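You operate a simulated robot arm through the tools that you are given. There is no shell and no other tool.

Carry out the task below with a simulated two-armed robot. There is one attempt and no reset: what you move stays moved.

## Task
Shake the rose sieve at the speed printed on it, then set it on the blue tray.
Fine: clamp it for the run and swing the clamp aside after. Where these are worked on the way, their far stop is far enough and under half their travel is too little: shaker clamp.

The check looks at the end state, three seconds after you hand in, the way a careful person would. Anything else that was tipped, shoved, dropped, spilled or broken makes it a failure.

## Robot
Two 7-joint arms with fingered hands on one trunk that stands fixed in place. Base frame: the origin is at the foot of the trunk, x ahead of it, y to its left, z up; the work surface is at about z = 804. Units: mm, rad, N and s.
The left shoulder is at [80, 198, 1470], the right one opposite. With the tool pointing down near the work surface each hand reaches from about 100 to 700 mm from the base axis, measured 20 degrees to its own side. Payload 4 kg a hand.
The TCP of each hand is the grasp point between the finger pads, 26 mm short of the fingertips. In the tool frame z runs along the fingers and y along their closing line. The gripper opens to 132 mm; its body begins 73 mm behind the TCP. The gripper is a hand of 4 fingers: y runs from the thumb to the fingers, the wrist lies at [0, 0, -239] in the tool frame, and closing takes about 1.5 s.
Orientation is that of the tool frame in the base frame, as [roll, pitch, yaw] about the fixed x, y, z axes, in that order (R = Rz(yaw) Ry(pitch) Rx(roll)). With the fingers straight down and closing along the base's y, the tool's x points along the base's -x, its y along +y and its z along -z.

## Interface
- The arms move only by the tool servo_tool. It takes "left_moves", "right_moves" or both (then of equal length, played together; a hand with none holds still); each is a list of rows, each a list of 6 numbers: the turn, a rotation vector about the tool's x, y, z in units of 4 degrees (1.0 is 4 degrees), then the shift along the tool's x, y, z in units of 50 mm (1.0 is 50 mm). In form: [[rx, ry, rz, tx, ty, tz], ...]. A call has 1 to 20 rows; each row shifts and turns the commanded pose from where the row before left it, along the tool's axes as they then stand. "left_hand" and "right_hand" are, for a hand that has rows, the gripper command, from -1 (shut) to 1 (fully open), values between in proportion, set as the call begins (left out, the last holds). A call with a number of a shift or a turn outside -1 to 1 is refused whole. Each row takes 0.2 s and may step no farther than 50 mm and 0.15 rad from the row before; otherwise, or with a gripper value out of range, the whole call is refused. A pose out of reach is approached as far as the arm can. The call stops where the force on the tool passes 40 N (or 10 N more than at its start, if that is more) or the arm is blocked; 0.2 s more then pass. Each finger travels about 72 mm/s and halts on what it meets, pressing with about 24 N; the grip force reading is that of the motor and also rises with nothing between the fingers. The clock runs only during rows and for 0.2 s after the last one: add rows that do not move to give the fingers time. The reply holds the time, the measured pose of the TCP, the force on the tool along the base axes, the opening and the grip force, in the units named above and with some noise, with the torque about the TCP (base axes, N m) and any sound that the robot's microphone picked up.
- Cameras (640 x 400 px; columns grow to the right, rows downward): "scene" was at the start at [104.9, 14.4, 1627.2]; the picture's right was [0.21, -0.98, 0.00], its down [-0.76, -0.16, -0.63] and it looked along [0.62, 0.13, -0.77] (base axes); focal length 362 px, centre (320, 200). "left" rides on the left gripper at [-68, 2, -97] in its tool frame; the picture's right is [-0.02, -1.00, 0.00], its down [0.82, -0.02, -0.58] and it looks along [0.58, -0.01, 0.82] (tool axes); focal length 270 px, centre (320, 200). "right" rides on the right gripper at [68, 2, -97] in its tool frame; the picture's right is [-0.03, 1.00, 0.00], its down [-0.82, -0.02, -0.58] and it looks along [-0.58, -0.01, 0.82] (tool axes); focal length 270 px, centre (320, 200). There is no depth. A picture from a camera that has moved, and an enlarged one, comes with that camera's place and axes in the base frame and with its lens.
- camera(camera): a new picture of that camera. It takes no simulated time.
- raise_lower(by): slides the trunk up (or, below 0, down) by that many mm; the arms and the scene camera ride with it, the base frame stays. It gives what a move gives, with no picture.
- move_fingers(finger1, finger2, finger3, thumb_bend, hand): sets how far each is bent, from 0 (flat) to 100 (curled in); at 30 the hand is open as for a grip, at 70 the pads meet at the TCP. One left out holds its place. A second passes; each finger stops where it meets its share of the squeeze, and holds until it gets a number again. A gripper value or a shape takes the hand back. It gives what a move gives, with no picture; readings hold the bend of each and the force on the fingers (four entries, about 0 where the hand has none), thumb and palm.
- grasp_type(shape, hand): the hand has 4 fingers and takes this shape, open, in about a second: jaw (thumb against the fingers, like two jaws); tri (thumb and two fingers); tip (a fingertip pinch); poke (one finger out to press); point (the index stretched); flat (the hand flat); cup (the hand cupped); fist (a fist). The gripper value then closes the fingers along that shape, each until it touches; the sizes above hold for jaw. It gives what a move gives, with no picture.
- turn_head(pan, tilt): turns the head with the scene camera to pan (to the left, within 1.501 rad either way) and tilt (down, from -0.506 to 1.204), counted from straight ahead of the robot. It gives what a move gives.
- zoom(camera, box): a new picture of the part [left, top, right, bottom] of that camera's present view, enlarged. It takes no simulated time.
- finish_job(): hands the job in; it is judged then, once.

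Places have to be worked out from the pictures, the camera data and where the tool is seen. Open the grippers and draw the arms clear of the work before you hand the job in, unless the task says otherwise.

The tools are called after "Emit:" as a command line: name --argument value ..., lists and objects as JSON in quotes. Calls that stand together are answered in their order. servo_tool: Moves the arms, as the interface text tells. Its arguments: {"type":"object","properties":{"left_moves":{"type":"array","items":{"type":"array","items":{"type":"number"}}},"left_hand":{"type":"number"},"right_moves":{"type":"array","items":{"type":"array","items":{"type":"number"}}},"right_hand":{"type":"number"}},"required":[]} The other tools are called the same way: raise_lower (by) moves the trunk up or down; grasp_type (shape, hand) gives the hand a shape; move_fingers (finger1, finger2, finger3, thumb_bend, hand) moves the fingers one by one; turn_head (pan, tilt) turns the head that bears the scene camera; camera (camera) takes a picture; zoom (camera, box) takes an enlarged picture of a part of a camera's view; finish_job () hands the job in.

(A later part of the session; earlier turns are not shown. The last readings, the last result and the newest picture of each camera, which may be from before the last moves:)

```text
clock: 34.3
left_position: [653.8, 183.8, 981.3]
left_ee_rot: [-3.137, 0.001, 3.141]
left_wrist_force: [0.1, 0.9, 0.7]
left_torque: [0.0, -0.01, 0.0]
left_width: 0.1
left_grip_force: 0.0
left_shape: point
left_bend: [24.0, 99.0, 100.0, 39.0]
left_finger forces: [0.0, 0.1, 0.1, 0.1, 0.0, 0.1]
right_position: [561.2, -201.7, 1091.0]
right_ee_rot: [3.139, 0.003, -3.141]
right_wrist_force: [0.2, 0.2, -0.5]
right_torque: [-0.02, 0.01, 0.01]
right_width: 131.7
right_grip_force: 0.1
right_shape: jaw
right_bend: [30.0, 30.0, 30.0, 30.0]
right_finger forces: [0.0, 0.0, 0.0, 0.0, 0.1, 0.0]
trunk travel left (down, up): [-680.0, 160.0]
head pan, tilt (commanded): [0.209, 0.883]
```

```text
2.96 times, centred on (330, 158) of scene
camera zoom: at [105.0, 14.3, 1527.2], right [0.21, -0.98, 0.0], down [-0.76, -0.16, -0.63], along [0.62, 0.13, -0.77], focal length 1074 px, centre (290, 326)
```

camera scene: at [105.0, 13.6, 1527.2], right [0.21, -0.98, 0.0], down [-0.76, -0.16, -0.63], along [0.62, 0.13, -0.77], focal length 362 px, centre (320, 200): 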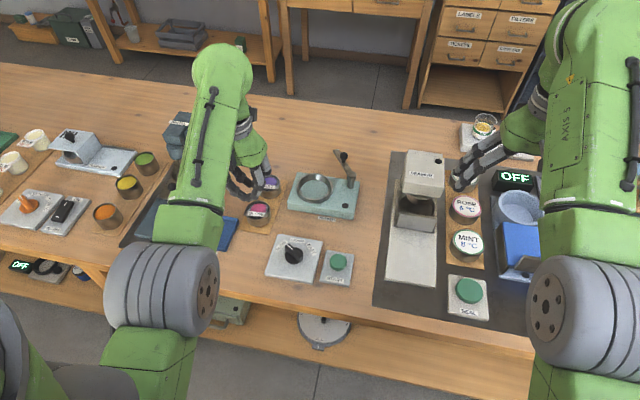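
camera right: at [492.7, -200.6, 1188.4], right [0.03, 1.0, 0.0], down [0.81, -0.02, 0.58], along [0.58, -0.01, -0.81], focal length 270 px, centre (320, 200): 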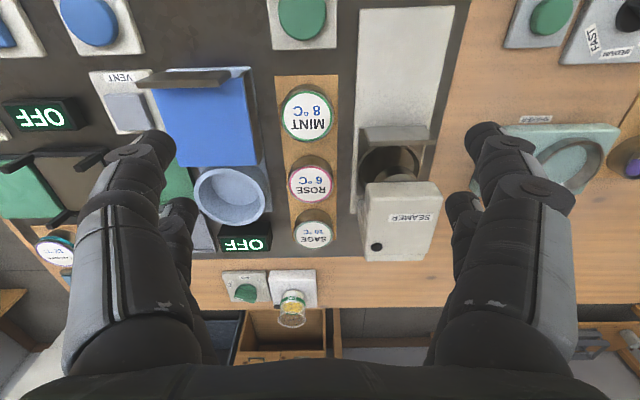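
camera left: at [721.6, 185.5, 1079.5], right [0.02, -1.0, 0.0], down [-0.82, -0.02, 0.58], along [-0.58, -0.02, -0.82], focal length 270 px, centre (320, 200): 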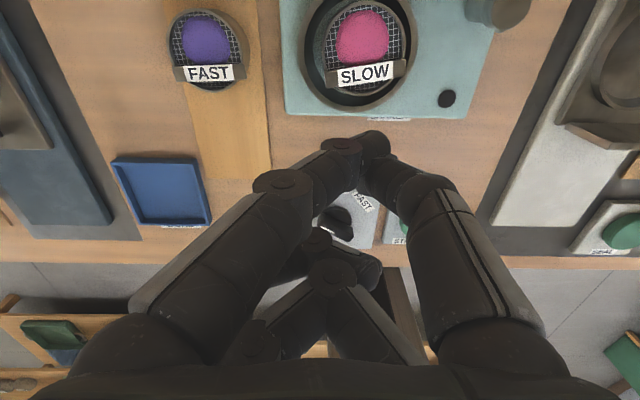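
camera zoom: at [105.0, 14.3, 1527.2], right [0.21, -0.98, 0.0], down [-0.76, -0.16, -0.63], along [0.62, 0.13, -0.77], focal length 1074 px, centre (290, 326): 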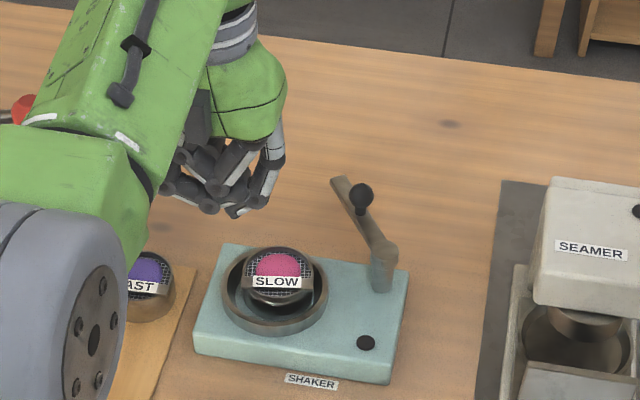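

In "point" the first finger crosses toward the thumb, not clean either. I check the "tip" pinch shape, which could hold the clamp's ball knob directly.

Emit:
grasp_type --hand "left" --shape "tip"

Emit:
camera --camera "left"

Emit:
zoom --camera "scene" --box '[260, 90, 400, 225]'

```text
clock: 35.2
left_position: [652.2, 182.3, 981.8]
left_ee_rot: [-3.136, 0.003, 3.141]
left_wrist_force: [0.2, -0.4, 0.5]
left_torque: [-0.03, -0.01, 0.02]
left_width: 131.7
left_grip_force: 0.1
left_shape: tip
left_bend: [30.0, 30.0, 30.0, 30.0]
left_finger forces: [0.1, 0.0, 0.0, 0.1, 0.0, 0.0]
right_position: [561.1, -200.9, 1091.0]
right_ee_rot: [3.141, 0.003, 3.141]
right_wrist_force: [0.2, -0.3, 0.3]
right_torque: [-0.01, 0.01, -0.02]
right_width: 131.7
right_grip_force: 0.2
right_shape: jaw
right_bend: [30.0, 30.0, 30.0, 30.0]
right_finger forces: [0.0, 0.0, 0.0, 0.0, 0.0, 0.0]
trunk travel left (down, up): [-680.0, 160.0]
head pan, tilt (commanded): [0.209, 0.883]
```

```text
taken
camera left: at [721.7, 185.5, 1079.5], right [0.02, -1.0, 0.0], down [-0.82, -0.02, 0.58], along [-0.58, -0.02, -0.82], focal length 270 px, centre (320, 200)
```

left: 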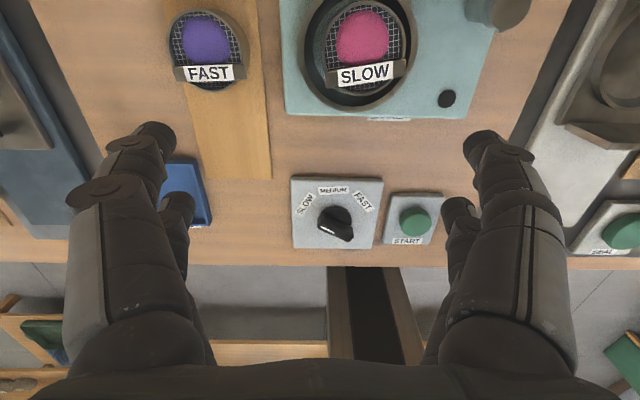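

```text
2.96 times, centred on (330, 158) of scene
camera zoom: at [105.0, 14.3, 1527.2], right [0.21, -0.98, 0.0], down [-0.76, -0.16, -0.63], along [0.62, 0.13, -0.77], focal length 1074 px, centre (290, 326)
```

zoom: 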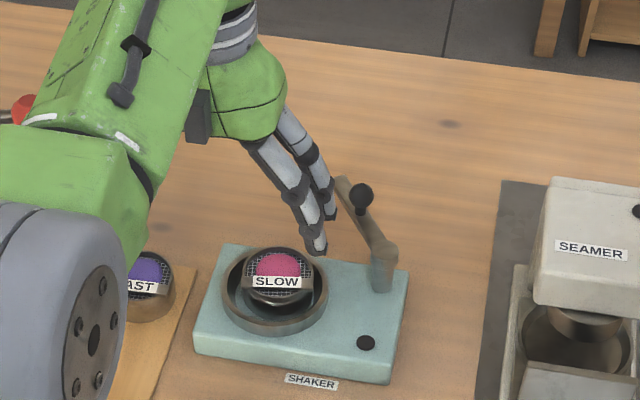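

Tip opens like the jaw; I'll close it partly in mid-air to see which digits meet.

Emit:
servo_tool --left_moves '[[0, 0, 0, 0, 0, 0], [0, 0, 0, 0, 0, 0], [0, 0, 0, 0, 0, 0], [0, 0, 0, 0, 0, 0], [0, 0, 0, 0, 0, 0], [0, 0, 0, 0, 0, 0]]' --left_hand -0.7

Emit:
camera --camera "left"

Emit:
zoom --camera "scene" --box '[260, 90, 400, 225]'

```text
clock: 36.6
left_position: [652.7, 183.2, 982.0]
left_ee_rot: [-3.137, 0.001, -3.14]
left_wrist_force: [0.6, 0.0, 0.1]
left_torque: [0.03, -0.07, 0.01]
left_width: 20.2
left_grip_force: 0.0
left_shape: tip
left_bend: [73.0, 73.0, 73.0, 70.0]
left_finger forces: [0.0, 0.0, 0.0, 0.1, 0.0, 0.0]
right_position: [561.4, -202.5, 1090.6]
right_ee_rot: [3.139, 0.003, 3.141]
right_wrist_force: [-0.5, -0.3, -0.9]
right_torque: [0.0, 0.0, 0.01]
right_width: 131.8
right_grip_force: 0.1
right_shape: jaw
right_bend: [30.0, 30.0, 30.0, 30.0]
right_finger forces: [0.0, 0.1, 0.1, 0.0, 0.0, 0.1]
trunk travel left (down, up): [-680.0, 160.0]
head pan, tilt (commanded): [0.209, 0.883]
```

```text
taken
camera left: at [721.7, 185.5, 1079.5], right [0.02, -1.0, 0.0], down [-0.82, -0.02, 0.58], along [-0.58, -0.02, -0.82], focal length 270 px, centre (320, 200)
```

left: 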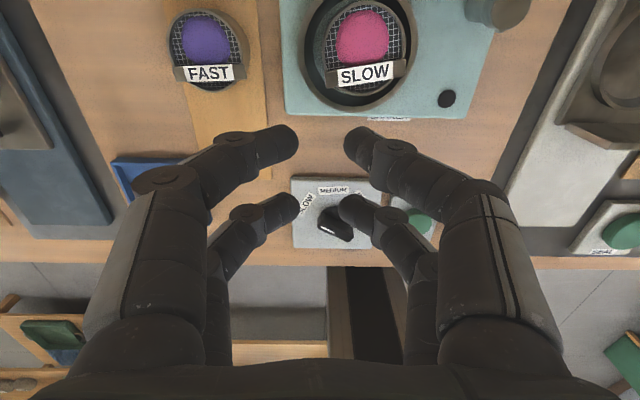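

```text
2.96 times, centred on (330, 158) of scene
camera zoom: at [105.0, 14.3, 1527.2], right [0.21, -0.98, 0.0], down [-0.76, -0.16, -0.63], along [0.62, 0.13, -0.77], focal length 1074 px, centre (290, 326)
```

zoom: 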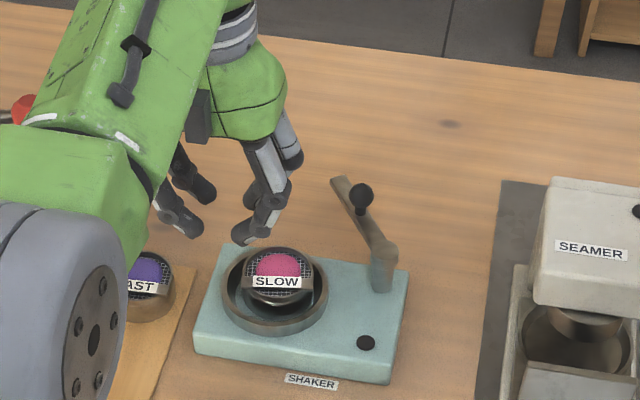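

Digit pairs behave the same in tip as in jaw (finger1+thumb far pair, finger2+finger3 near pair). I go back to jaw and tilt the hand 24° forward in place to extend reach toward the clamp knob near (768,92).

Emit:
grasp_type --hand "left" --shape "jaw"

Emit:
servo_tool --left_moves '[[0, -1, 0, 0, 0, -0.2], [0, -1, 0, 0, 0, -0.2], [0, -1, 0, 0, 0, -0.2], [0, -1, 0, 0, 0, -0.1], [0, -1, 0, 0, 0, 0], [0, -1, 0, 0, 0, 0], [0, 0, 0, 0, 0, 0]]' --left_hand -0.24

Emit:
camera --camera "scene"

Emit:
camera --camera "left"

```text
clock: 37.5
left_position: [652.2, 183.5, 981.5]
left_ee_rot: [-3.137, 0.003, 3.141]
left_wrist_force: [0.9, 0.3, -0.6]
left_torque: [-0.03, 0.01, 0.0]
left_width: 131.8
left_grip_force: 0.1
left_shape: jaw
left_bend: [30.0, 30.0, 30.0, 30.0]
left_finger forces: [0.0, 0.0, 0.0, 0.1, 0.1, 0.0]
right_position: [560.2, -201.9, 1091.1]
right_ee_rot: [3.141, 0.002, 3.141]
right_wrist_force: [0.4, -0.8, 0.2]
right_torque: [0.01, -0.01, 0.05]
right_width: 131.9
right_grip_force: 0.0
right_shape: jaw
right_bend: [30.0, 30.0, 30.0, 30.0]
right_finger forces: [0.0, 0.1, 0.0, 0.1, 0.0, 0.0]
trunk travel left (down, up): [-680.0, 160.0]
head pan, tilt (commanded): [0.209, 0.883]
```

```text
clock: 39.1
left_position: [650.2, 184.0, 1017.5]
left_ee_rot: [-3.136, 0.422, -3.14]
left_wrist_force: [0.8, -0.3, -0.1]
left_torque: [0.0, 0.0, 0.01]
left_width: 50.5
left_grip_force: 0.0
left_shape: jaw
left_bend: [73.0, 73.0, 73.0, 70.0]
left_finger forces: [0.0, 0.1, 0.0, 0.0, 0.0, 0.0]
right_position: [562.5, -202.5, 1091.3]
right_ee_rot: [3.139, 0.003, -3.14]
right_wrist_force: [0.4, -0.1, -0.5]
right_torque: [-0.02, 0.01, -0.01]
right_width: 132.1
right_grip_force: 0.1
right_shape: jaw
right_bend: [30.0, 30.0, 30.0, 30.0]
right_finger forces: [0.0, 0.0, 0.0, 0.1, 0.0, 0.1]
trunk travel left (down, up): [-680.0, 160.0]
head pan, tilt (commanded): [0.209, 0.883]
```

```text
taken
camera scene: at [105.2, 14.2, 1527.2], right [0.21, -0.98, 0.0], down [-0.76, -0.16, -0.63], along [0.62, 0.13, -0.77], focal length 362 px, centre (320, 200)
```

scene: 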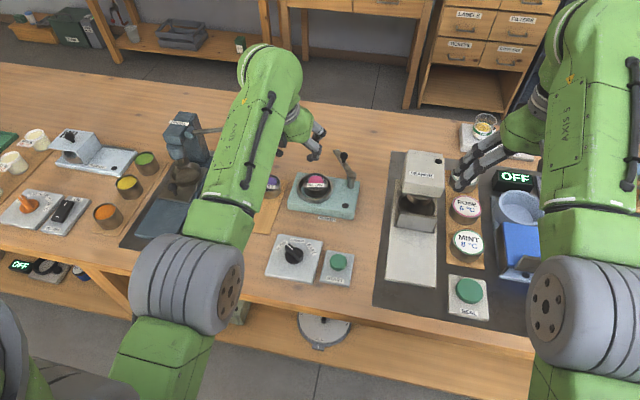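

```text
taken
camera left: at [673.7, 186.7, 1134.9], right [0.02, -1.0, 0.01], down [-0.98, -0.02, 0.19], along [-0.19, -0.02, -0.98], focal length 270 px, centre (320, 200)
```

left: 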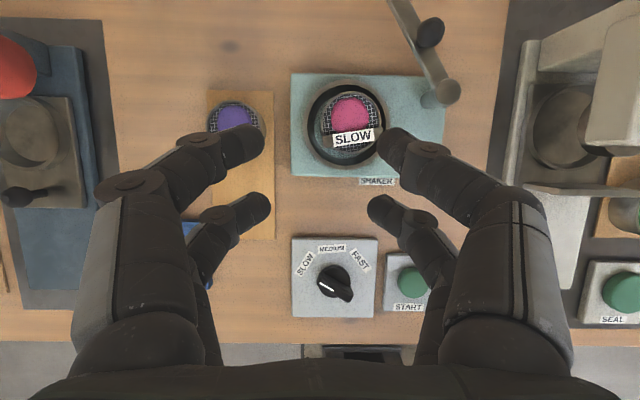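

The tilted wrist camera gives an almost top-down view: knob ≈ (768,94), post ≈ (728,67), ring ≈ (698,154). I move the hand to hover above the knob.

Emit:
servo_tool --left_moves '[[0, 0, 0, -0.416, -0.362, 0.327], [0, 0, 0, -0.416, -0.362, 0.327], [0, 0, 0, -0.416, -0.362, 0.327], [0, 0, 0, -0.416, -0.362, 0.327], [0, 0, 0, -0.416, -0.362, 0.327], [0, 0, 0, 0, 0, 0]]'

Emit:
camera --camera "left"

Emit:
zoom --camera "scene" --box '[280, 100, 400, 225]'

```text
clock: 40.5
left_position: [776.9, 91.3, 984.9]
left_ee_rot: [-3.135, 0.422, -3.14]
left_wrist_force: [-0.1, -0.5, -0.3]
left_torque: [0.0, -0.01, 0.01]
left_width: 50.4
left_grip_force: 0.0
left_shape: jaw
left_bend: [73.0, 73.0, 73.0, 70.0]
left_finger forces: [0.0, 0.0, 0.0, 0.0, 0.1, 0.1]
right_position: [561.0, -200.3, 1092.2]
right_ee_rot: [3.141, 0.003, 3.14]
right_wrist_force: [0.4, 0.5, 0.0]
right_torque: [-0.01, 0.02, -0.01]
right_width: 132.2
right_grip_force: 0.0
right_shape: jaw
right_bend: [30.0, 30.0, 30.0, 30.0]
right_finger forces: [0.0, 0.0, 0.0, 0.1, 0.1, 0.0]
trunk travel left (down, up): [-680.0, 160.0]
head pan, tilt (commanded): [0.209, 0.883]
```

```text
taken
camera left: at [800.7, 94.1, 1102.0], right [0.02, -1.0, 0.02], down [-0.98, -0.02, 0.19], along [-0.19, -0.02, -0.98], focal length 270 px, centre (320, 200)
```

left: 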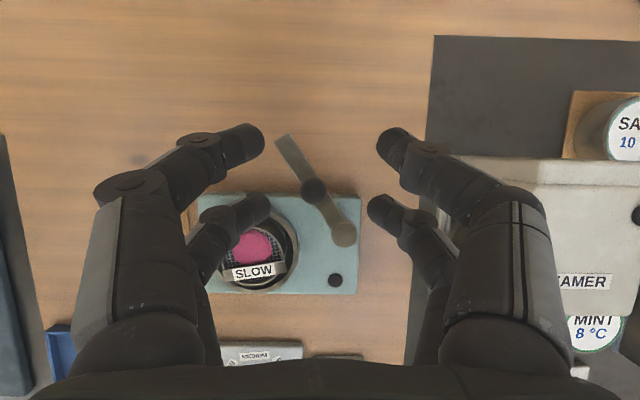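

```text
3.20 times, centred on (340, 162) of scene
camera zoom: at [104.2, 14.7, 1527.2], right [0.21, -0.98, 0.0], down [-0.76, -0.16, -0.64], along [0.62, 0.13, -0.77], focal length 1160 px, centre (256, 320)
```

zoom: 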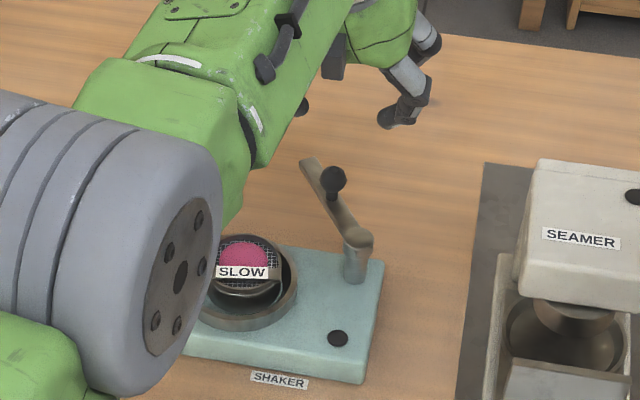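

The clear top view gives pivot ≈ (726,67.5), knob ≈ (768,95.5), r ≈ 50 mm. I shift +4.8 mm in y and descend 50 mm.

Emit:
servo_tool --left_moves '[[0, 0, 0, 0.19, 0.048, 0.463], [0, 0, 0, 0.19, 0.048, 0.463], [0, 0, 0, 0, 0, 0]]'

Emit:
camera --camera "left"

Emit:
zoom --camera "scene" --box '[280, 100, 400, 225]'

```text
clock: 41.3
left_position: [777.2, 97.3, 936.4]
left_ee_rot: [-3.138, 0.421, -3.14]
left_wrist_force: [-0.9, 0.5, 0.7]
left_torque: [0.0, 0.01, -0.01]
left_width: 50.5
left_grip_force: 0.1
left_shape: jaw
left_bend: [73.0, 73.0, 73.0, 70.0]
left_finger forces: [0.0, 0.1, 0.0, 0.1, 0.0, 0.0]
right_position: [560.9, -201.6, 1091.8]
right_ee_rot: [3.14, 0.004, -3.142]
right_wrist_force: [0.1, 0.2, 0.1]
right_torque: [-0.02, -0.01, 0.03]
right_width: 131.9
right_grip_force: 0.0
right_shape: jaw
right_bend: [30.0, 30.0, 30.0, 30.0]
right_finger forces: [0.0, 0.0, 0.1, 0.0, 0.0, 0.0]
trunk travel left (down, up): [-680.0, 160.0]
head pan, tilt (commanded): [0.209, 0.883]
```

```text
taken
camera left: at [800.7, 100.3, 1053.8], right [0.02, -1.0, 0.01], down [-0.98, -0.02, 0.19], along [-0.19, -0.02, -0.98], focal length 270 px, centre (320, 200)
```

left: 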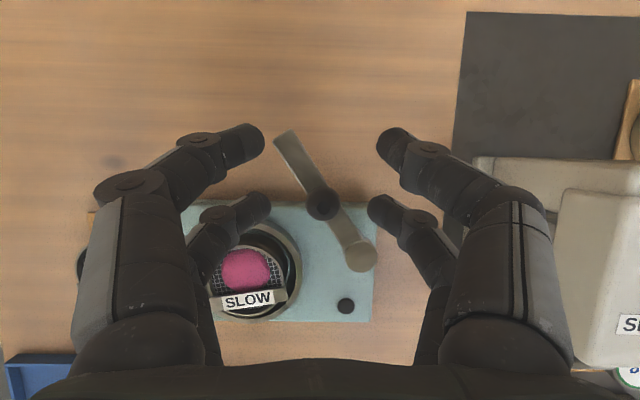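

```text
3.20 times, centred on (340, 162) of scene
camera zoom: at [104.3, 14.3, 1527.2], right [0.21, -0.98, 0.0], down [-0.76, -0.16, -0.64], along [0.62, 0.13, -0.77], focal length 1160 px, centre (256, 320)
```

zoom: 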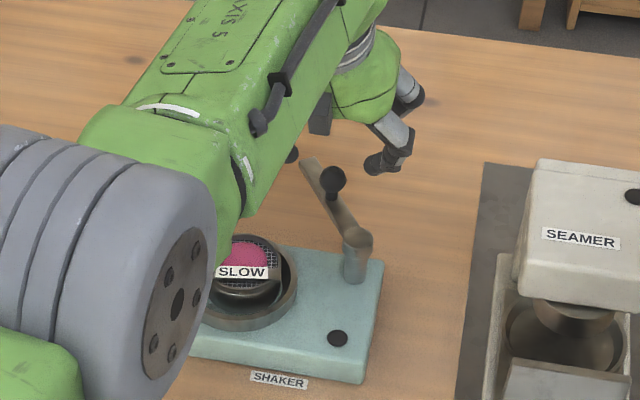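

The knob is centred between the near pair. I descend the last 18 mm.

Emit:
servo_tool --left_moves '[[0, 0, 0, 0.065, -0.01, 0.168], [0, 0, 0, 0.065, -0.01, 0.168], [0, 0, 0, 0, 0, 0]]'

Emit:
camera --camera "left"

Emit:
zoom --camera "scene" --box '[310, 120, 370, 180]'

```text
clock: 42.1
left_position: [779.8, 96.4, 918.0]
left_ee_rot: [-3.138, 0.421, -3.14]
left_wrist_force: [0.1, -0.3, 0.7]
left_torque: [-0.01, -0.02, -0.01]
left_width: 50.4
left_grip_force: 0.1
left_shape: jaw
left_bend: [73.0, 73.0, 73.0, 70.0]
left_finger forces: [0.0, 0.0, 0.1, 0.1, 0.0, 0.0]
right_position: [562.5, -201.8, 1090.8]
right_ee_rot: [3.14, 0.004, -3.141]
right_wrist_force: [-0.2, 0.6, -0.1]
right_torque: [0.0, -0.01, 0.02]
right_width: 131.9
right_grip_force: 0.1
right_shape: jaw
right_bend: [30.0, 30.0, 30.0, 30.0]
right_finger forces: [0.0, 0.0, 0.0, 0.0, 0.0, 0.0]
trunk travel left (down, up): [-680.0, 160.0]
head pan, tilt (commanded): [0.209, 0.883]
```

```text
taken
camera left: at [803.3, 98.4, 1035.3], right [0.02, -1.0, 0.01], down [-0.98, -0.02, 0.19], along [-0.19, -0.02, -0.98], focal length 270 px, centre (320, 200)
```

left: 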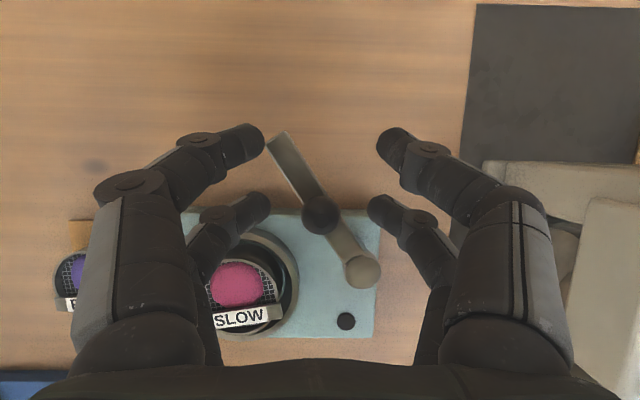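

```text
6.67 times, centred on (340, 150) of scene
camera zoom: at [104.9, 14.1, 1527.2], right [0.21, -0.98, 0.0], down [-0.76, -0.16, -0.63], along [0.62, 0.13, -0.77], focal length 2416 px, centre (187, 533)
```

zoom: 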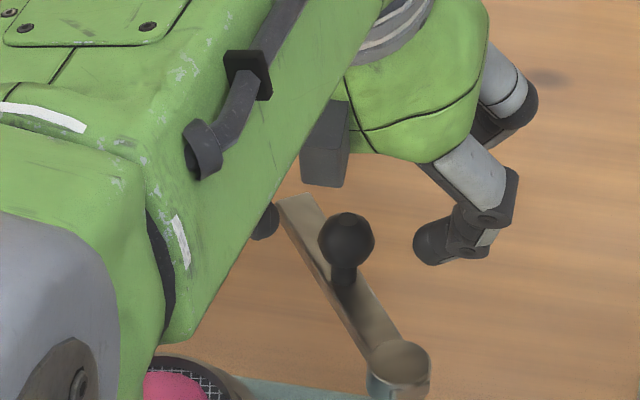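

The knob sits between the near tips, about 3 mm toward me. I shift −3 mm in x and close the pinch on the knob.

Emit:
servo_tool --left_moves '[[0, 0, 0, 0.055, 0, -0.025], [0, 0, 0, 0, 0, 0]]'

Emit:
servo_tool --left_moves '[[0, 0, 0, 0, 0, 0], [0, 0, 0, 0, 0, 0], [0, 0, 0, 0, 0, 0], [0, 0, 0, 0, 0, 0], [0, 0, 0, 0, 0, 0]]' --left_hand -1

Emit:
camera --camera "left"

Emit:
zoom --camera "scene" --box '[310, 120, 370, 180]'

```text
clock: 42.7
left_position: [777.0, 96.6, 918.0]
left_ee_rot: [-3.137, 0.42, -3.139]
left_wrist_force: [0.4, -1.0, -0.5]
left_torque: [-0.01, 0.03, 0.0]
left_width: 50.6
left_grip_force: 0.1
left_shape: jaw
left_bend: [73.0, 73.0, 73.0, 70.0]
left_finger forces: [0.0, 0.0, 0.0, 0.0, 0.0, 0.0]
right_position: [561.4, -200.8, 1091.1]
right_ee_rot: [3.14, 0.004, -3.141]
right_wrist_force: [-0.2, 0.0, 0.3]
right_torque: [0.01, 0.0, 0.01]
right_width: 131.8
right_grip_force: 0.1
right_shape: jaw
right_bend: [30.0, 30.0, 30.0, 30.0]
right_finger forces: [0.0, 0.0, 0.0, 0.0, 0.0, 0.0]
trunk travel left (down, up): [-680.0, 160.0]
head pan, tilt (commanded): [0.209, 0.883]
```

```text
clock: 43.9
left_position: [776.4, 98.1, 917.1]
left_ee_rot: [-3.136, 0.421, -3.141]
left_wrist_force: [0.7, 0.5, -1.5]
left_torque: [-0.02, 0.01, 0.0]
left_width: 0.1
left_grip_force: 24.1
left_shape: jaw
left_bend: [61.0, 72.0, 73.0, 70.0]
left_finger forces: [0.0, 20.9, 20.7, 0.1, 0.1, 0.1]
right_position: [560.9, -202.6, 1090.8]
right_ee_rot: [3.141, 0.004, 3.141]
right_wrist_force: [-0.5, 0.1, 1.4]
right_torque: [-0.03, -0.01, -0.03]
right_width: 131.8
right_grip_force: 0.1
right_shape: jaw
right_bend: [30.0, 30.0, 30.0, 30.0]
right_finger forces: [0.0, 0.0, 0.1, 0.0, 0.0, 0.0]
trunk travel left (down, up): [-680.0, 160.0]
head pan, tilt (commanded): [0.209, 0.883]
```

```text
taken
camera left: at [800.2, 99.5, 1034.4], right [0.02, -1.0, 0.01], down [-0.98, -0.02, 0.19], along [-0.19, -0.02, -0.98], focal length 270 px, centre (320, 200)
```

left: 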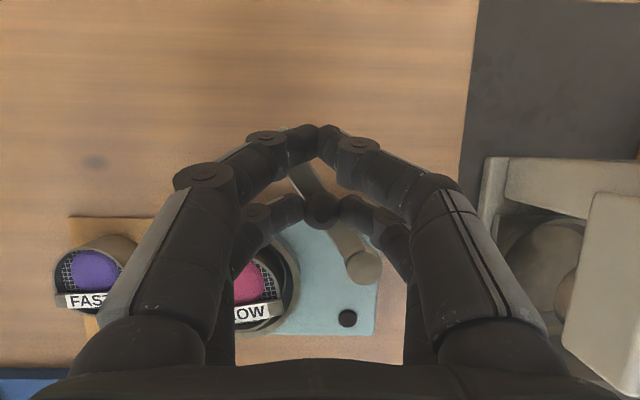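

```text
6.67 times, centred on (340, 150) of scene
camera zoom: at [105.6, 14.4, 1527.1], right [0.21, -0.98, 0.0], down [-0.76, -0.16, -0.63], along [0.62, 0.13, -0.77], focal length 2416 px, centre (187, 533)
```

zoom: 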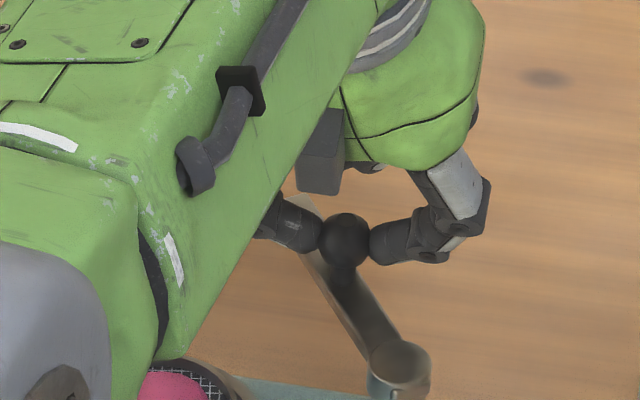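

The near pair pinches the ball knob at ~21 N each. I begin swinging it along its arc about the post, first 24°.

Emit:
servo_tool --left_moves '[[0, 0, 0, 0.0575, 0.0852, -0.0257], [0, 0, 0, 0.0654, 0.0776, -0.0292], [0, 0, 0, 0.0725, 0.0698, -0.0324], [0, 0, 0, 0.0789, 0.0612, -0.0353], [0, 0, 0, 0, 0, 0]]'

Emit:
camera --camera "left"

Emit:
zoom --camera "scene" --box '[290, 120, 380, 220]'

```text
clock: 45.1
left_position: [765.3, 112.0, 918.8]
left_ee_rot: [-3.136, 0.421, -3.139]
left_wrist_force: [7.1, 0.8, -0.6]
left_torque: [-0.05, -0.2, 0.33]
left_width: 0.2
left_grip_force: 24.2
left_shape: jaw
left_bend: [61.0, 73.0, 72.0, 70.0]
left_finger forces: [0.0, 19.8, 24.9, 0.1, 0.0, 0.0]
right_position: [562.2, -202.0, 1091.1]
right_ee_rot: [3.141, 0.003, 3.141]
right_wrist_force: [0.3, 0.8, -0.5]
right_torque: [0.04, 0.0, -0.01]
right_width: 132.0
right_grip_force: 0.1
right_shape: jaw
right_bend: [30.0, 30.0, 30.0, 30.0]
right_finger forces: [0.0, 0.0, 0.1, 0.1, 0.0, 0.1]
trunk travel left (down, up): [-680.0, 160.0]
head pan, tilt (commanded): [0.209, 0.883]
```

```text
taken
camera left: at [788.1, 114.7, 1035.4], right [0.02, -1.0, 0.01], down [-0.98, -0.02, 0.19], along [-0.19, -0.02, -0.98], focal length 270 px, centre (320, 200)
```

left: 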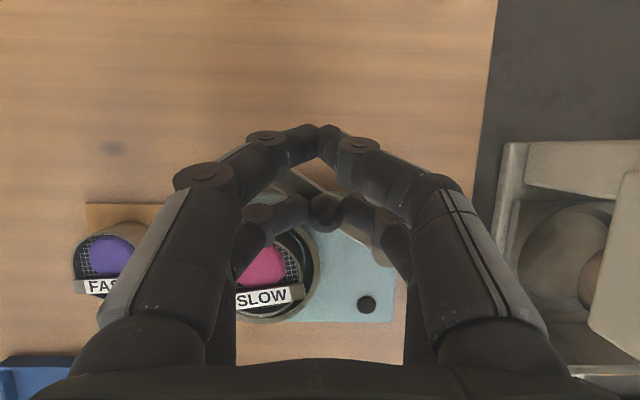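

```text
4.00 times, centred on (335, 170) of scene
camera zoom: at [107.2, 14.4, 1527.1], right [0.21, -0.98, 0.0], down [-0.76, -0.16, -0.63], along [0.62, 0.13, -0.77], focal length 1449 px, centre (260, 320)
```

zoom: 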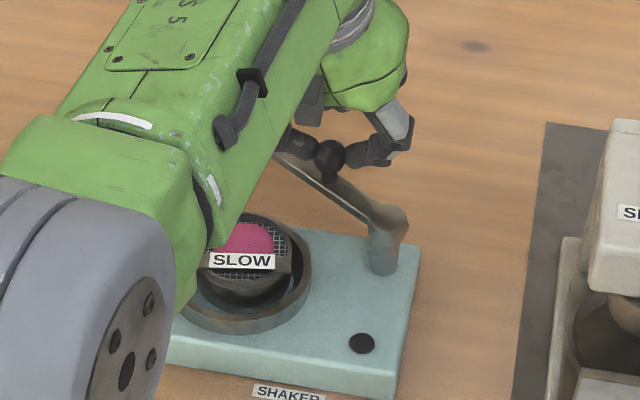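

The arm follows smoothly with ~7 N. I continue the arc through the next 30°.

Emit:
servo_tool --left_moves '[[0, 0, 0, 0.0842, 0.0516, -0.0376], [0, 0, 0, 0.0886, 0.0418, -0.0396], [0, 0, 0, 0.0922, 0.0316, -0.0412], [0, 0, 0, 0.0946, 0.0206, -0.0423], [0, 0, 0, 0.096, 0.0098, -0.0429], [0, 0, 0, 0, 0, 0]]'

Emit:
camera --camera "left"

Emit:
zoom --camera "scene" --box '[290, 120, 380, 220]'

```text
clock: 46.5
left_position: [738.0, 118.2, 917.9]
left_ee_rot: [-3.136, 0.421, -3.14]
left_wrist_force: [0.5, 0.0, -0.8]
left_torque: [-0.02, -0.05, -0.03]
left_width: 0.2
left_grip_force: 23.8
left_shape: jaw
left_bend: [61.0, 75.0, 75.0, 70.0]
left_finger forces: [0.1, 0.1, 0.1, 0.1, 0.0, 0.1]
right_position: [562.4, -202.3, 1091.5]
right_ee_rot: [3.139, 0.002, 3.142]
right_wrist_force: [0.1, 0.2, -0.4]
right_torque: [-0.01, 0.05, -0.02]
right_width: 131.7
right_grip_force: 0.0
right_shape: jaw
right_bend: [30.0, 30.0, 30.0, 30.0]
right_finger forces: [0.0, 0.1, 0.0, 0.0, 0.0, 0.1]
trunk travel left (down, up): [-680.0, 160.0]
head pan, tilt (commanded): [0.209, 0.883]
```

```text
taken
camera left: at [760.7, 121.5, 1034.6], right [0.02, -1.0, 0.01], down [-0.98, -0.02, 0.19], along [-0.19, -0.02, -0.98], focal length 270 px, centre (320, 200)
```

left: 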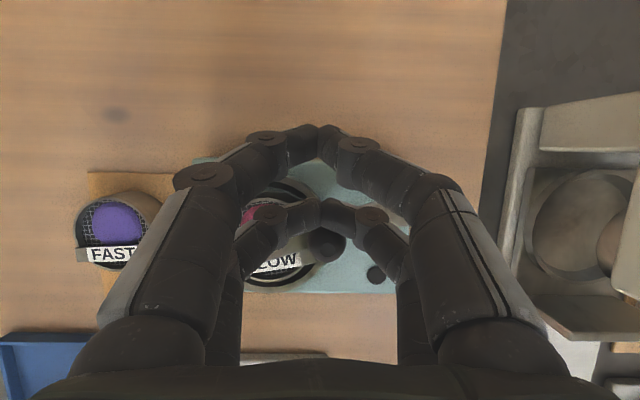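

```text
4.00 times, centred on (335, 170) of scene
camera zoom: at [105.7, 13.9, 1527.1], right [0.21, -0.98, 0.0], down [-0.76, -0.16, -0.63], along [0.62, 0.13, -0.77], focal length 1449 px, centre (260, 320)
```

zoom: 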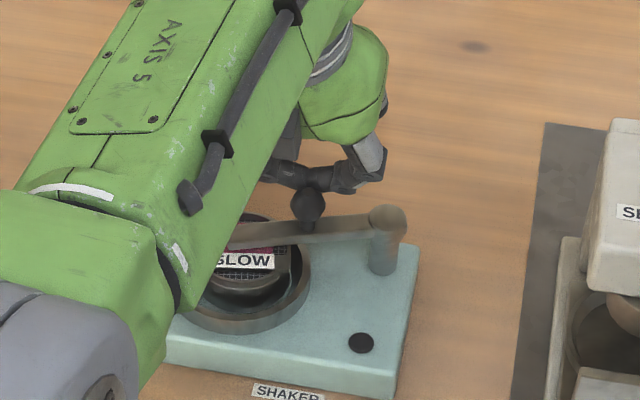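

The ball slipped ahead out of the pinch, and the arm now lies over the sieve at about 109°. The closed tips are right behind the ball, so I press gently −x to make sure it reaches its stop, watching force.

Emit:
servo_tool --left_moves '[[0, 0, 0, 0.073, -0.01, -0.033], [0, 0, 0, 0, 0, 0]]'

Emit:
zoom --camera "left" --box '[200, 100, 440, 320]'

Emit:
zoom --camera "scene" --box '[290, 120, 380, 220]'

```text
clock: 47.1
left_position: [735.9, 118.3, 917.2]
left_ee_rot: [-3.138, 0.423, -3.141]
left_wrist_force: [10.5, 0.7, 1.5]
left_torque: [0.01, -0.26, 0.06]
left_width: 0.0
left_grip_force: 23.5
left_shape: jaw
left_bend: [61.0, 75.0, 75.0, 70.0]
left_finger forces: [0.0, 0.0, 0.0, 0.1, 0.1, 0.1]
right_position: [563.5, -201.8, 1091.5]
right_ee_rot: [3.14, 0.001, -3.141]
right_wrist_force: [-0.1, 0.6, 0.1]
right_torque: [0.01, 0.02, 0.03]
right_width: 131.9
right_grip_force: 0.0
right_shape: jaw
right_bend: [30.0, 30.0, 30.0, 30.0]
right_finger forces: [0.0, 0.1, 0.0, 0.1, 0.0, 0.0]
trunk travel left (down, up): [-680.0, 160.0]
head pan, tilt (commanded): [0.209, 0.883]
```

```text
1.82 times, centred on (320, 210) of left
camera zoom: at [758.5, 121.5, 1034.9], right [0.02, -1.0, 0.02], down [-0.98, -0.02, 0.19], along [-0.19, -0.02, -0.98], focal length 491 px, centre (320, 182)
```

zoom: 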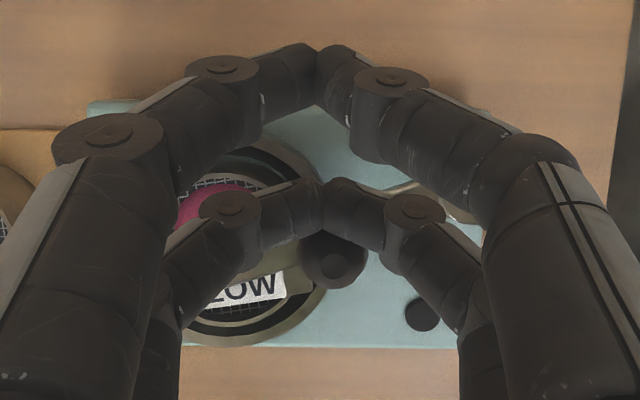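

```text
4.00 times, centred on (335, 170) of scene
camera zoom: at [106.9, 14.2, 1527.1], right [0.21, -0.98, 0.0], down [-0.76, -0.16, -0.63], along [0.62, 0.13, -0.77], focal length 1449 px, centre (260, 320)
```

zoom: 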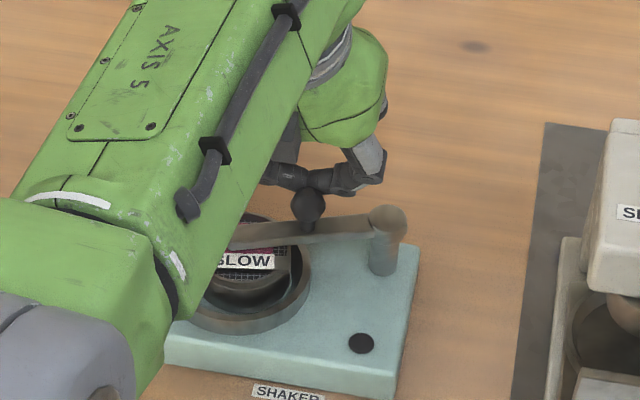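

Force rose to 10 N over 2 mm, suggesting the stop. I press slightly more to confirm.

Emit:
servo_tool --left_moves '[[0, 0, 0, 0.073, -0.02, -0.033], [0, 0, 0, 0, 0, 0]]'

Emit:
zoom --camera "scene" --box '[290, 120, 380, 220]'

```text
clock: 47.7
left_position: [734.1, 119.6, 917.0]
left_ee_rot: [-3.135, 0.426, -3.138]
left_wrist_force: [27.5, 2.8, 6.2]
left_torque: [0.04, -0.52, 0.11]
left_width: 0.0
left_grip_force: 23.8
left_shape: jaw
left_bend: [61.0, 75.0, 75.0, 70.0]
left_finger forces: [0.0, 0.0, 40.8, 0.0, 0.0, 0.0]
right_position: [565.8, -200.8, 1089.6]
right_ee_rot: [3.141, 0.001, 3.141]
right_wrist_force: [0.8, 0.3, -0.1]
right_torque: [-0.01, -0.02, 0.0]
right_width: 131.9
right_grip_force: 0.1
right_shape: jaw
right_bend: [30.0, 30.0, 30.0, 30.0]
right_finger forces: [0.1, 0.0, 0.0, 0.0, 0.0, 0.0]
trunk travel left (down, up): [-680.0, 160.0]
head pan, tilt (commanded): [0.209, 0.883]
```

```text
4.00 times, centred on (335, 170) of scene
camera zoom: at [110.1, 14.7, 1526.9], right [0.21, -0.98, 0.0], down [-0.76, -0.16, -0.63], along [0.62, 0.13, -0.77], focal length 1449 px, centre (260, 320)
```

zoom: 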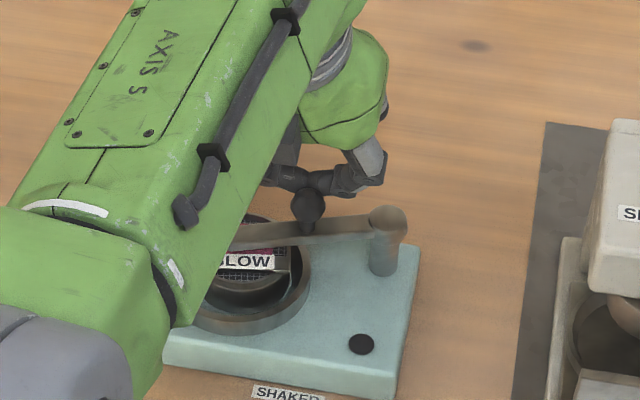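

It is firmly at the stop (27 N, no motion). I back off +x, lift straight up, and look at the clamp.

Emit:
servo_tool --left_moves '[[0, 0, 0, -0.18, 0, 0.08], [0, 0, 0, 0, 0, 0], [0, 0, 0, -0.327, 0, -0.73], [0, 0, 0, -0.327, 0, -0.73], [0, 0, 0, 0, 0, 0]]'

Emit:
camera --camera "left"

Emit:
zoom --camera "scene" --box '[290, 120, 380, 220]'

```text
clock: 48.9
left_position: [739.6, 120.1, 996.7]
left_ee_rot: [-3.135, 0.417, -3.14]
left_wrist_force: [0.4, 1.1, -0.2]
left_torque: [-0.03, 0.03, -0.01]
left_width: 0.0
left_grip_force: 23.7
left_shape: jaw
left_bend: [61.0, 75.0, 75.0, 70.0]
left_finger forces: [0.0, 0.0, 0.0, 0.0, 0.0, 0.1]
right_position: [562.1, -201.0, 1092.1]
right_ee_rot: [3.139, 0.004, 3.141]
right_wrist_force: [-0.2, 0.2, 0.5]
right_torque: [-0.03, 0.01, -0.01]
right_width: 131.8
right_grip_force: 0.1
right_shape: jaw
right_bend: [30.0, 30.0, 30.0, 30.0]
right_finger forces: [0.0, 0.0, 0.0, 0.0, 0.0, 0.0]
trunk travel left (down, up): [-680.0, 160.0]
head pan, tilt (commanded): [0.209, 0.883]
```

```text
taken
camera left: at [763.4, 121.3, 1114.4], right [0.02, -1.0, 0.01], down [-0.98, -0.02, 0.2], along [-0.2, -0.02, -0.98], focal length 270 px, centre (320, 200)
```

left: 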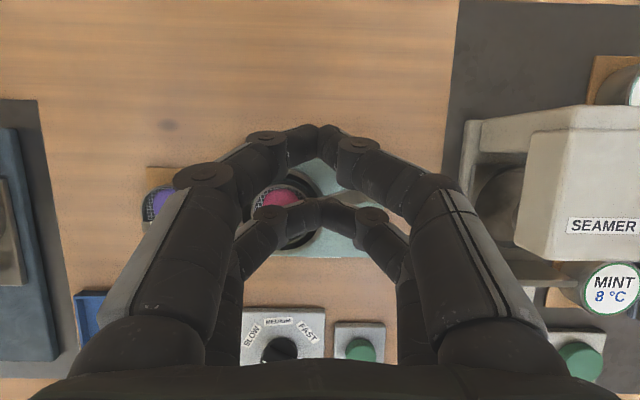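

```text
4.00 times, centred on (335, 170) of scene
camera zoom: at [106.0, 14.5, 1527.1], right [0.21, -0.98, 0.0], down [-0.76, -0.16, -0.63], along [0.62, 0.13, -0.77], focal length 1449 px, centre (260, 320)
```

zoom: 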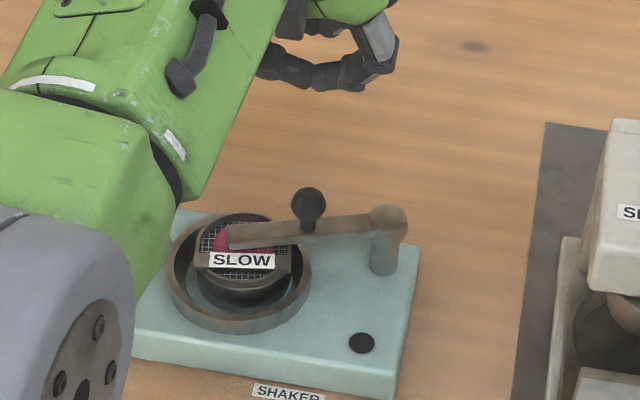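

The clamp lies across the sieve at its stop. Next is START: I bring the left hand (tips closed, still tilted so the near pair leads) to above the button near (505,59).

Emit:
servo_tool --left_moves '[[0, 0, 0, 0.566, -0.1525, -0.125], [0, 0, 0, 0.566, -0.1525, -0.125], [0, 0, 0, 0.566, -0.1525, -0.125], [0, 0, 0, 0.566, -0.1525, -0.125], [0, 0, 0, 0.566, -0.1525, -0.125], [0, 0, 0, 0.566, -0.1525, -0.125], [0, 0, 0, 0.566, -0.1525, -0.125], [0, 0, 0, 0.566, -0.1525, -0.125], [0, 0, 0, 0, 0, 0]]'

Emit:
camera --camera "left"

Emit:
camera --camera "scene"

```text
clock: 50.9
left_position: [513.1, 59.4, 948.6]
left_ee_rot: [-3.137, 0.42, -3.14]
left_wrist_force: [-0.2, 0.0, 0.5]
left_torque: [0.0, -0.02, -0.03]
left_width: 0.0
left_grip_force: 24.0
left_shape: jaw
left_bend: [61.0, 75.0, 75.0, 70.0]
left_finger forces: [0.0, 0.0, 0.1, 0.0, 0.0, 0.0]
right_position: [562.2, -201.9, 1091.6]
right_ee_rot: [3.141, 0.003, -3.141]
right_wrist_force: [-0.1, -0.1, -1.0]
right_torque: [-0.03, -0.02, 0.03]
right_width: 132.1
right_grip_force: 0.1
right_shape: jaw
right_bend: [30.0, 30.0, 30.0, 30.0]
right_finger forces: [0.1, 0.0, 0.1, 0.0, 0.0, 0.1]
trunk travel left (down, up): [-680.0, 160.0]
head pan, tilt (commanded): [0.209, 0.883]
```

```text
taken
camera left: at [536.7, 60.8, 1066.0], right [0.02, -1.0, 0.01], down [-0.98, -0.02, 0.19], along [-0.19, -0.02, -0.98], focal length 270 px, centre (320, 200)
```

left: 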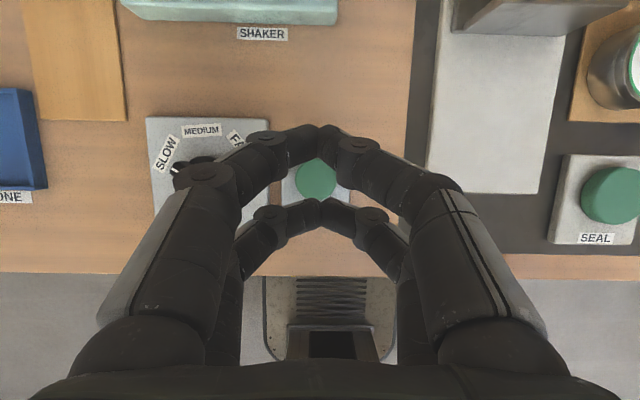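

```text
taken
camera scene: at [105.5, 14.3, 1527.1], right [0.21, -0.98, 0.0], down [-0.76, -0.16, -0.63], along [0.62, 0.13, -0.77], focal length 362 px, centre (320, 200)
```

scene: 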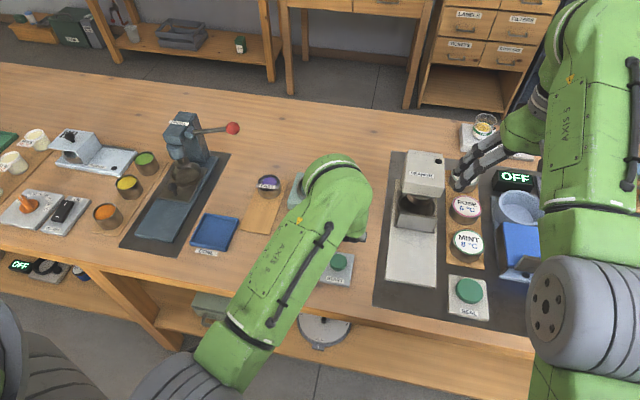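

The button is at about (509,60). I lower over it to just above contact.

Emit:
servo_tool --left_moves '[[0, 0, 0, 0.278, 0.006, 0.7], [0, 0, 0, 0.278, 0.006, 0.7], [0, 0, 0, 0, 0, 0]]'

Emit:
camera --camera "left"

Emit:
zoom --camera "scene" --box '[280, 200, 400, 300]'

```text
clock: 51.7
left_position: [519.7, 59.6, 875.7]
left_ee_rot: [-3.135, 0.422, -3.139]
left_wrist_force: [-0.1, -0.3, -0.5]
left_torque: [0.0, -0.02, 0.01]
left_width: 0.0
left_grip_force: 23.2
left_shape: jaw
left_bend: [61.0, 75.0, 75.0, 70.0]
left_finger forces: [0.1, 0.0, 0.0, 0.0, 0.0, 0.0]
right_position: [562.1, -200.6, 1091.3]
right_ee_rot: [3.14, 0.004, 3.141]
right_wrist_force: [-0.8, -0.1, 0.3]
right_torque: [0.02, -0.02, 0.01]
right_width: 131.8
right_grip_force: 0.1
right_shape: jaw
right_bend: [30.0, 30.0, 30.0, 30.0]
right_finger forces: [0.0, 0.0, 0.0, 0.0, 0.0, 0.0]
trunk travel left (down, up): [-680.0, 160.0]
head pan, tilt (commanded): [0.209, 0.883]
```

```text
taken
camera left: at [542.3, 61.5, 993.1], right [0.02, -1.0, 0.01], down [-0.98, -0.02, 0.19], along [-0.19, -0.02, -0.98], focal length 270 px, centre (320, 200)
```

left: 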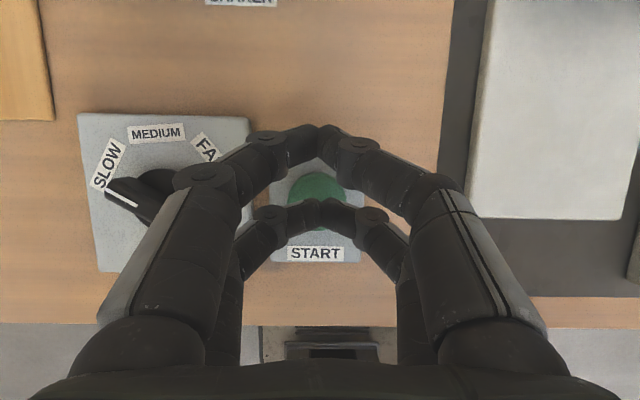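

```text
4.00 times, centred on (340, 250) of scene
camera zoom: at [104.8, 14.1, 1527.2], right [0.21, -0.98, 0.0], down [-0.76, -0.16, -0.63], along [0.62, 0.13, -0.77], focal length 1449 px, centre (240, 0)
```

zoom: 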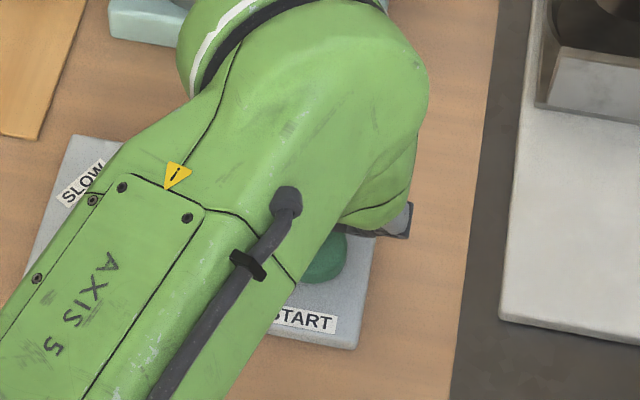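

The near tips are right above the button. I press down in small steps and watch force and sound.

Emit:
servo_tool --left_moves '[[0, 0, 0, 0.0245, 0, 0.0548], [0, 0, 0, 0.0245, 0, 0.0548], [0, 0, 0, 0.0245, 0, 0.0548], [0, 0, 0, 0.0245, 0, 0.0548], [0, 0, 0, 0, 0, 0]]'

```text
clock: 52.9
left_position: [516.8, 58.1, 863.3]
left_ee_rot: [-3.135, 0.42, 3.142]
left_wrist_force: [-0.2, -1.2, -0.2]
left_torque: [-0.02, -0.01, 0.05]
left_width: 0.1
left_grip_force: 24.0
left_shape: jaw
left_bend: [61.0, 75.0, 75.0, 70.0]
left_finger forces: [0.0, 0.0, 0.0, 0.0, 0.0, 0.1]
right_position: [561.7, -202.9, 1092.0]
right_ee_rot: [3.14, 0.003, 3.139]
right_wrist_force: [0.1, 0.5, 0.4]
right_torque: [-0.04, 0.0, 0.0]
right_width: 132.2
right_grip_force: 0.1
right_shape: jaw
right_bend: [30.0, 30.0, 30.0, 30.0]
right_finger forces: [0.0, 0.0, 0.0, 0.0, 0.0, 0.1]
trunk travel left (down, up): [-680.0, 160.0]
head pan, tilt (commanded): [0.209, 0.883]
```

No contact yet at z = 863; I keep pressing down in small steps.

Emit:
servo_tool --left_moves '[[0, 0, 0, 0.0245, 0, 0.0548], [0, 0, 0, 0.0245, 0, 0.0548], [0, 0, 0, 0.0245, 0, 0.0548], [0, 0, 0, 0, 0, 0]]'

Emit:
zoom --camera "left" --box '[220, 120, 420, 280]'

```text
clock: 53.9
left_position: [516.5, 58.9, 853.3]
left_ee_rot: [-3.136, 0.42, -3.14]
left_wrist_force: [-0.1, 0.2, 3.1]
left_torque: [0.0, 0.01, 0.0]
left_width: 0.0
left_grip_force: 23.7
left_shape: jaw
left_bend: [61.0, 75.0, 75.0, 70.0]
left_finger forces: [0.0, 0.0, 0.1, 0.0, 0.0, 0.0]
right_position: [560.1, -203.4, 1090.0]
right_ee_rot: [3.14, 0.004, 3.141]
right_wrist_force: [0.9, 1.6, -0.3]
right_torque: [0.04, -0.01, 0.01]
right_width: 132.1
right_grip_force: 0.1
right_shape: jaw
right_bend: [30.0, 30.0, 30.0, 30.0]
right_finger forces: [0.0, 0.0, 0.1, 0.0, 0.0, 0.0]
trunk travel left (down, up): [-680.0, 160.0]
head pan, tilt (commanded): [0.209, 0.883]
```

```text
2.50 times, centred on (320, 200) of left
camera zoom: at [540.1, 60.7, 971.6], right [0.02, -1.0, 0.02], down [-0.98, -0.02, 0.19], along [-0.19, -0.02, -0.98], focal length 676 px, centre (320, 200)
```

zoom: 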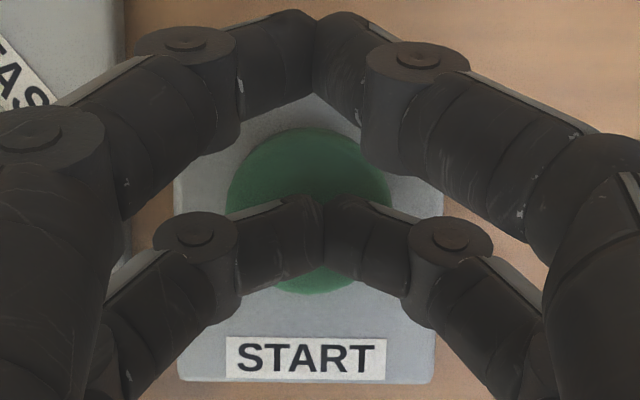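

Light contact (3 N), tips are on the button. I press a few millimetres further.

Emit:
servo_tool --left_moves '[[0, 0, 0, 0.0245, 0, 0.0548], [0, 0, 0, 0.0245, 0, 0.0548], [0, 0, 0, 0, 0, 0]]'

```text
clock: 54.7
left_position: [517.5, 58.9, 851.6]
left_ee_rot: [-3.136, 0.422, -3.139]
left_wrist_force: [-1.1, -1.5, 8.3]
left_torque: [-0.01, 0.11, 0.0]
left_width: 0.0
left_grip_force: 23.5
left_shape: jaw
left_bend: [61.0, 75.0, 75.0, 70.0]
left_finger forces: [0.0, 0.1, 0.0, 0.1, 0.1, 0.0]
right_position: [560.8, -202.4, 1092.3]
right_ee_rot: [3.14, 0.007, -3.141]
right_wrist_force: [0.3, 0.6, -0.1]
right_torque: [-0.02, -0.02, -0.01]
right_width: 131.8
right_grip_force: 0.2
right_shape: jaw
right_bend: [30.0, 30.0, 30.0, 30.0]
right_finger forces: [0.0, 0.1, 0.1, 0.0, 0.0, 0.1]
trunk travel left (down, up): [-680.0, 160.0]
head pan, tilt (commanded): [0.209, 0.883]
heard: click
```

A click was heard: START triggered. I lift off and move the arm aside so the scene camera sees the shaker, listening for the run.

Emit:
servo_tool --left_moves '[[0, 0, 0, -0.2, 0, -0.45], [0, 0, 0, -0.3, 0, -0.7], [0, 0, 0, -0.3, 0, -0.7], [0, 0, 0, 0, 0, 0]]'

Emit:
camera --camera "left"

Emit:
camera --camera "scene"

```text
clock: 55.7
left_position: [517.5, 57.9, 949.6]
left_ee_rot: [-3.136, 0.421, -3.14]
left_wrist_force: [0.4, -0.6, -0.3]
left_torque: [0.02, 0.02, -0.01]
left_width: 0.0
left_grip_force: 24.2
left_shape: jaw
left_bend: [61.0, 75.0, 75.0, 70.0]
left_finger forces: [0.0, 0.1, 0.0, 0.1, 0.0, 0.0]
right_position: [561.0, -201.1, 1091.0]
right_ee_rot: [3.141, 0.004, -3.14]
right_wrist_force: [0.5, -0.9, 0.7]
right_torque: [0.0, -0.06, 0.02]
right_width: 131.9
right_grip_force: 0.1
right_shape: jaw
right_bend: [30.0, 30.0, 30.0, 30.0]
right_finger forces: [0.0, 0.0, 0.0, 0.1, 0.0, 0.0]
trunk travel left (down, up): [-680.0, 160.0]
head pan, tilt (commanded): [0.209, 0.883]
```

```text
taken
camera left: at [541.0, 60.7, 1067.1], right [0.02, -1.0, 0.01], down [-0.98, -0.02, 0.19], along [-0.19, -0.02, -0.98], focal length 270 px, centre (320, 200)
```

left: 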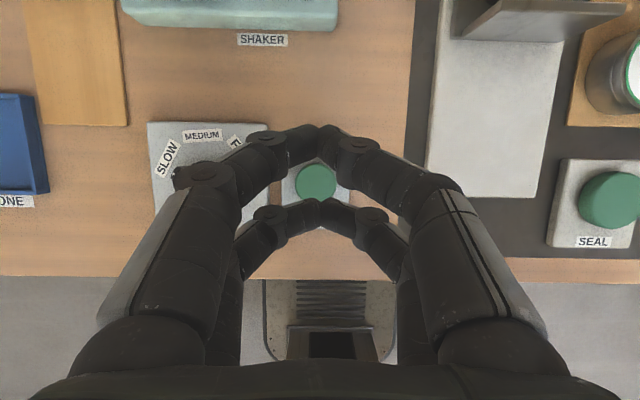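

```text
taken
camera scene: at [105.3, 14.4, 1527.1], right [0.21, -0.98, 0.0], down [-0.76, -0.16, -0.63], along [0.62, 0.13, -0.77], focal length 362 px, centre (320, 200)
```

scene: 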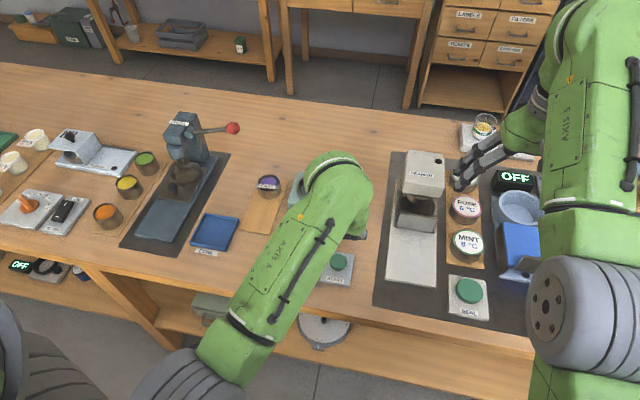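

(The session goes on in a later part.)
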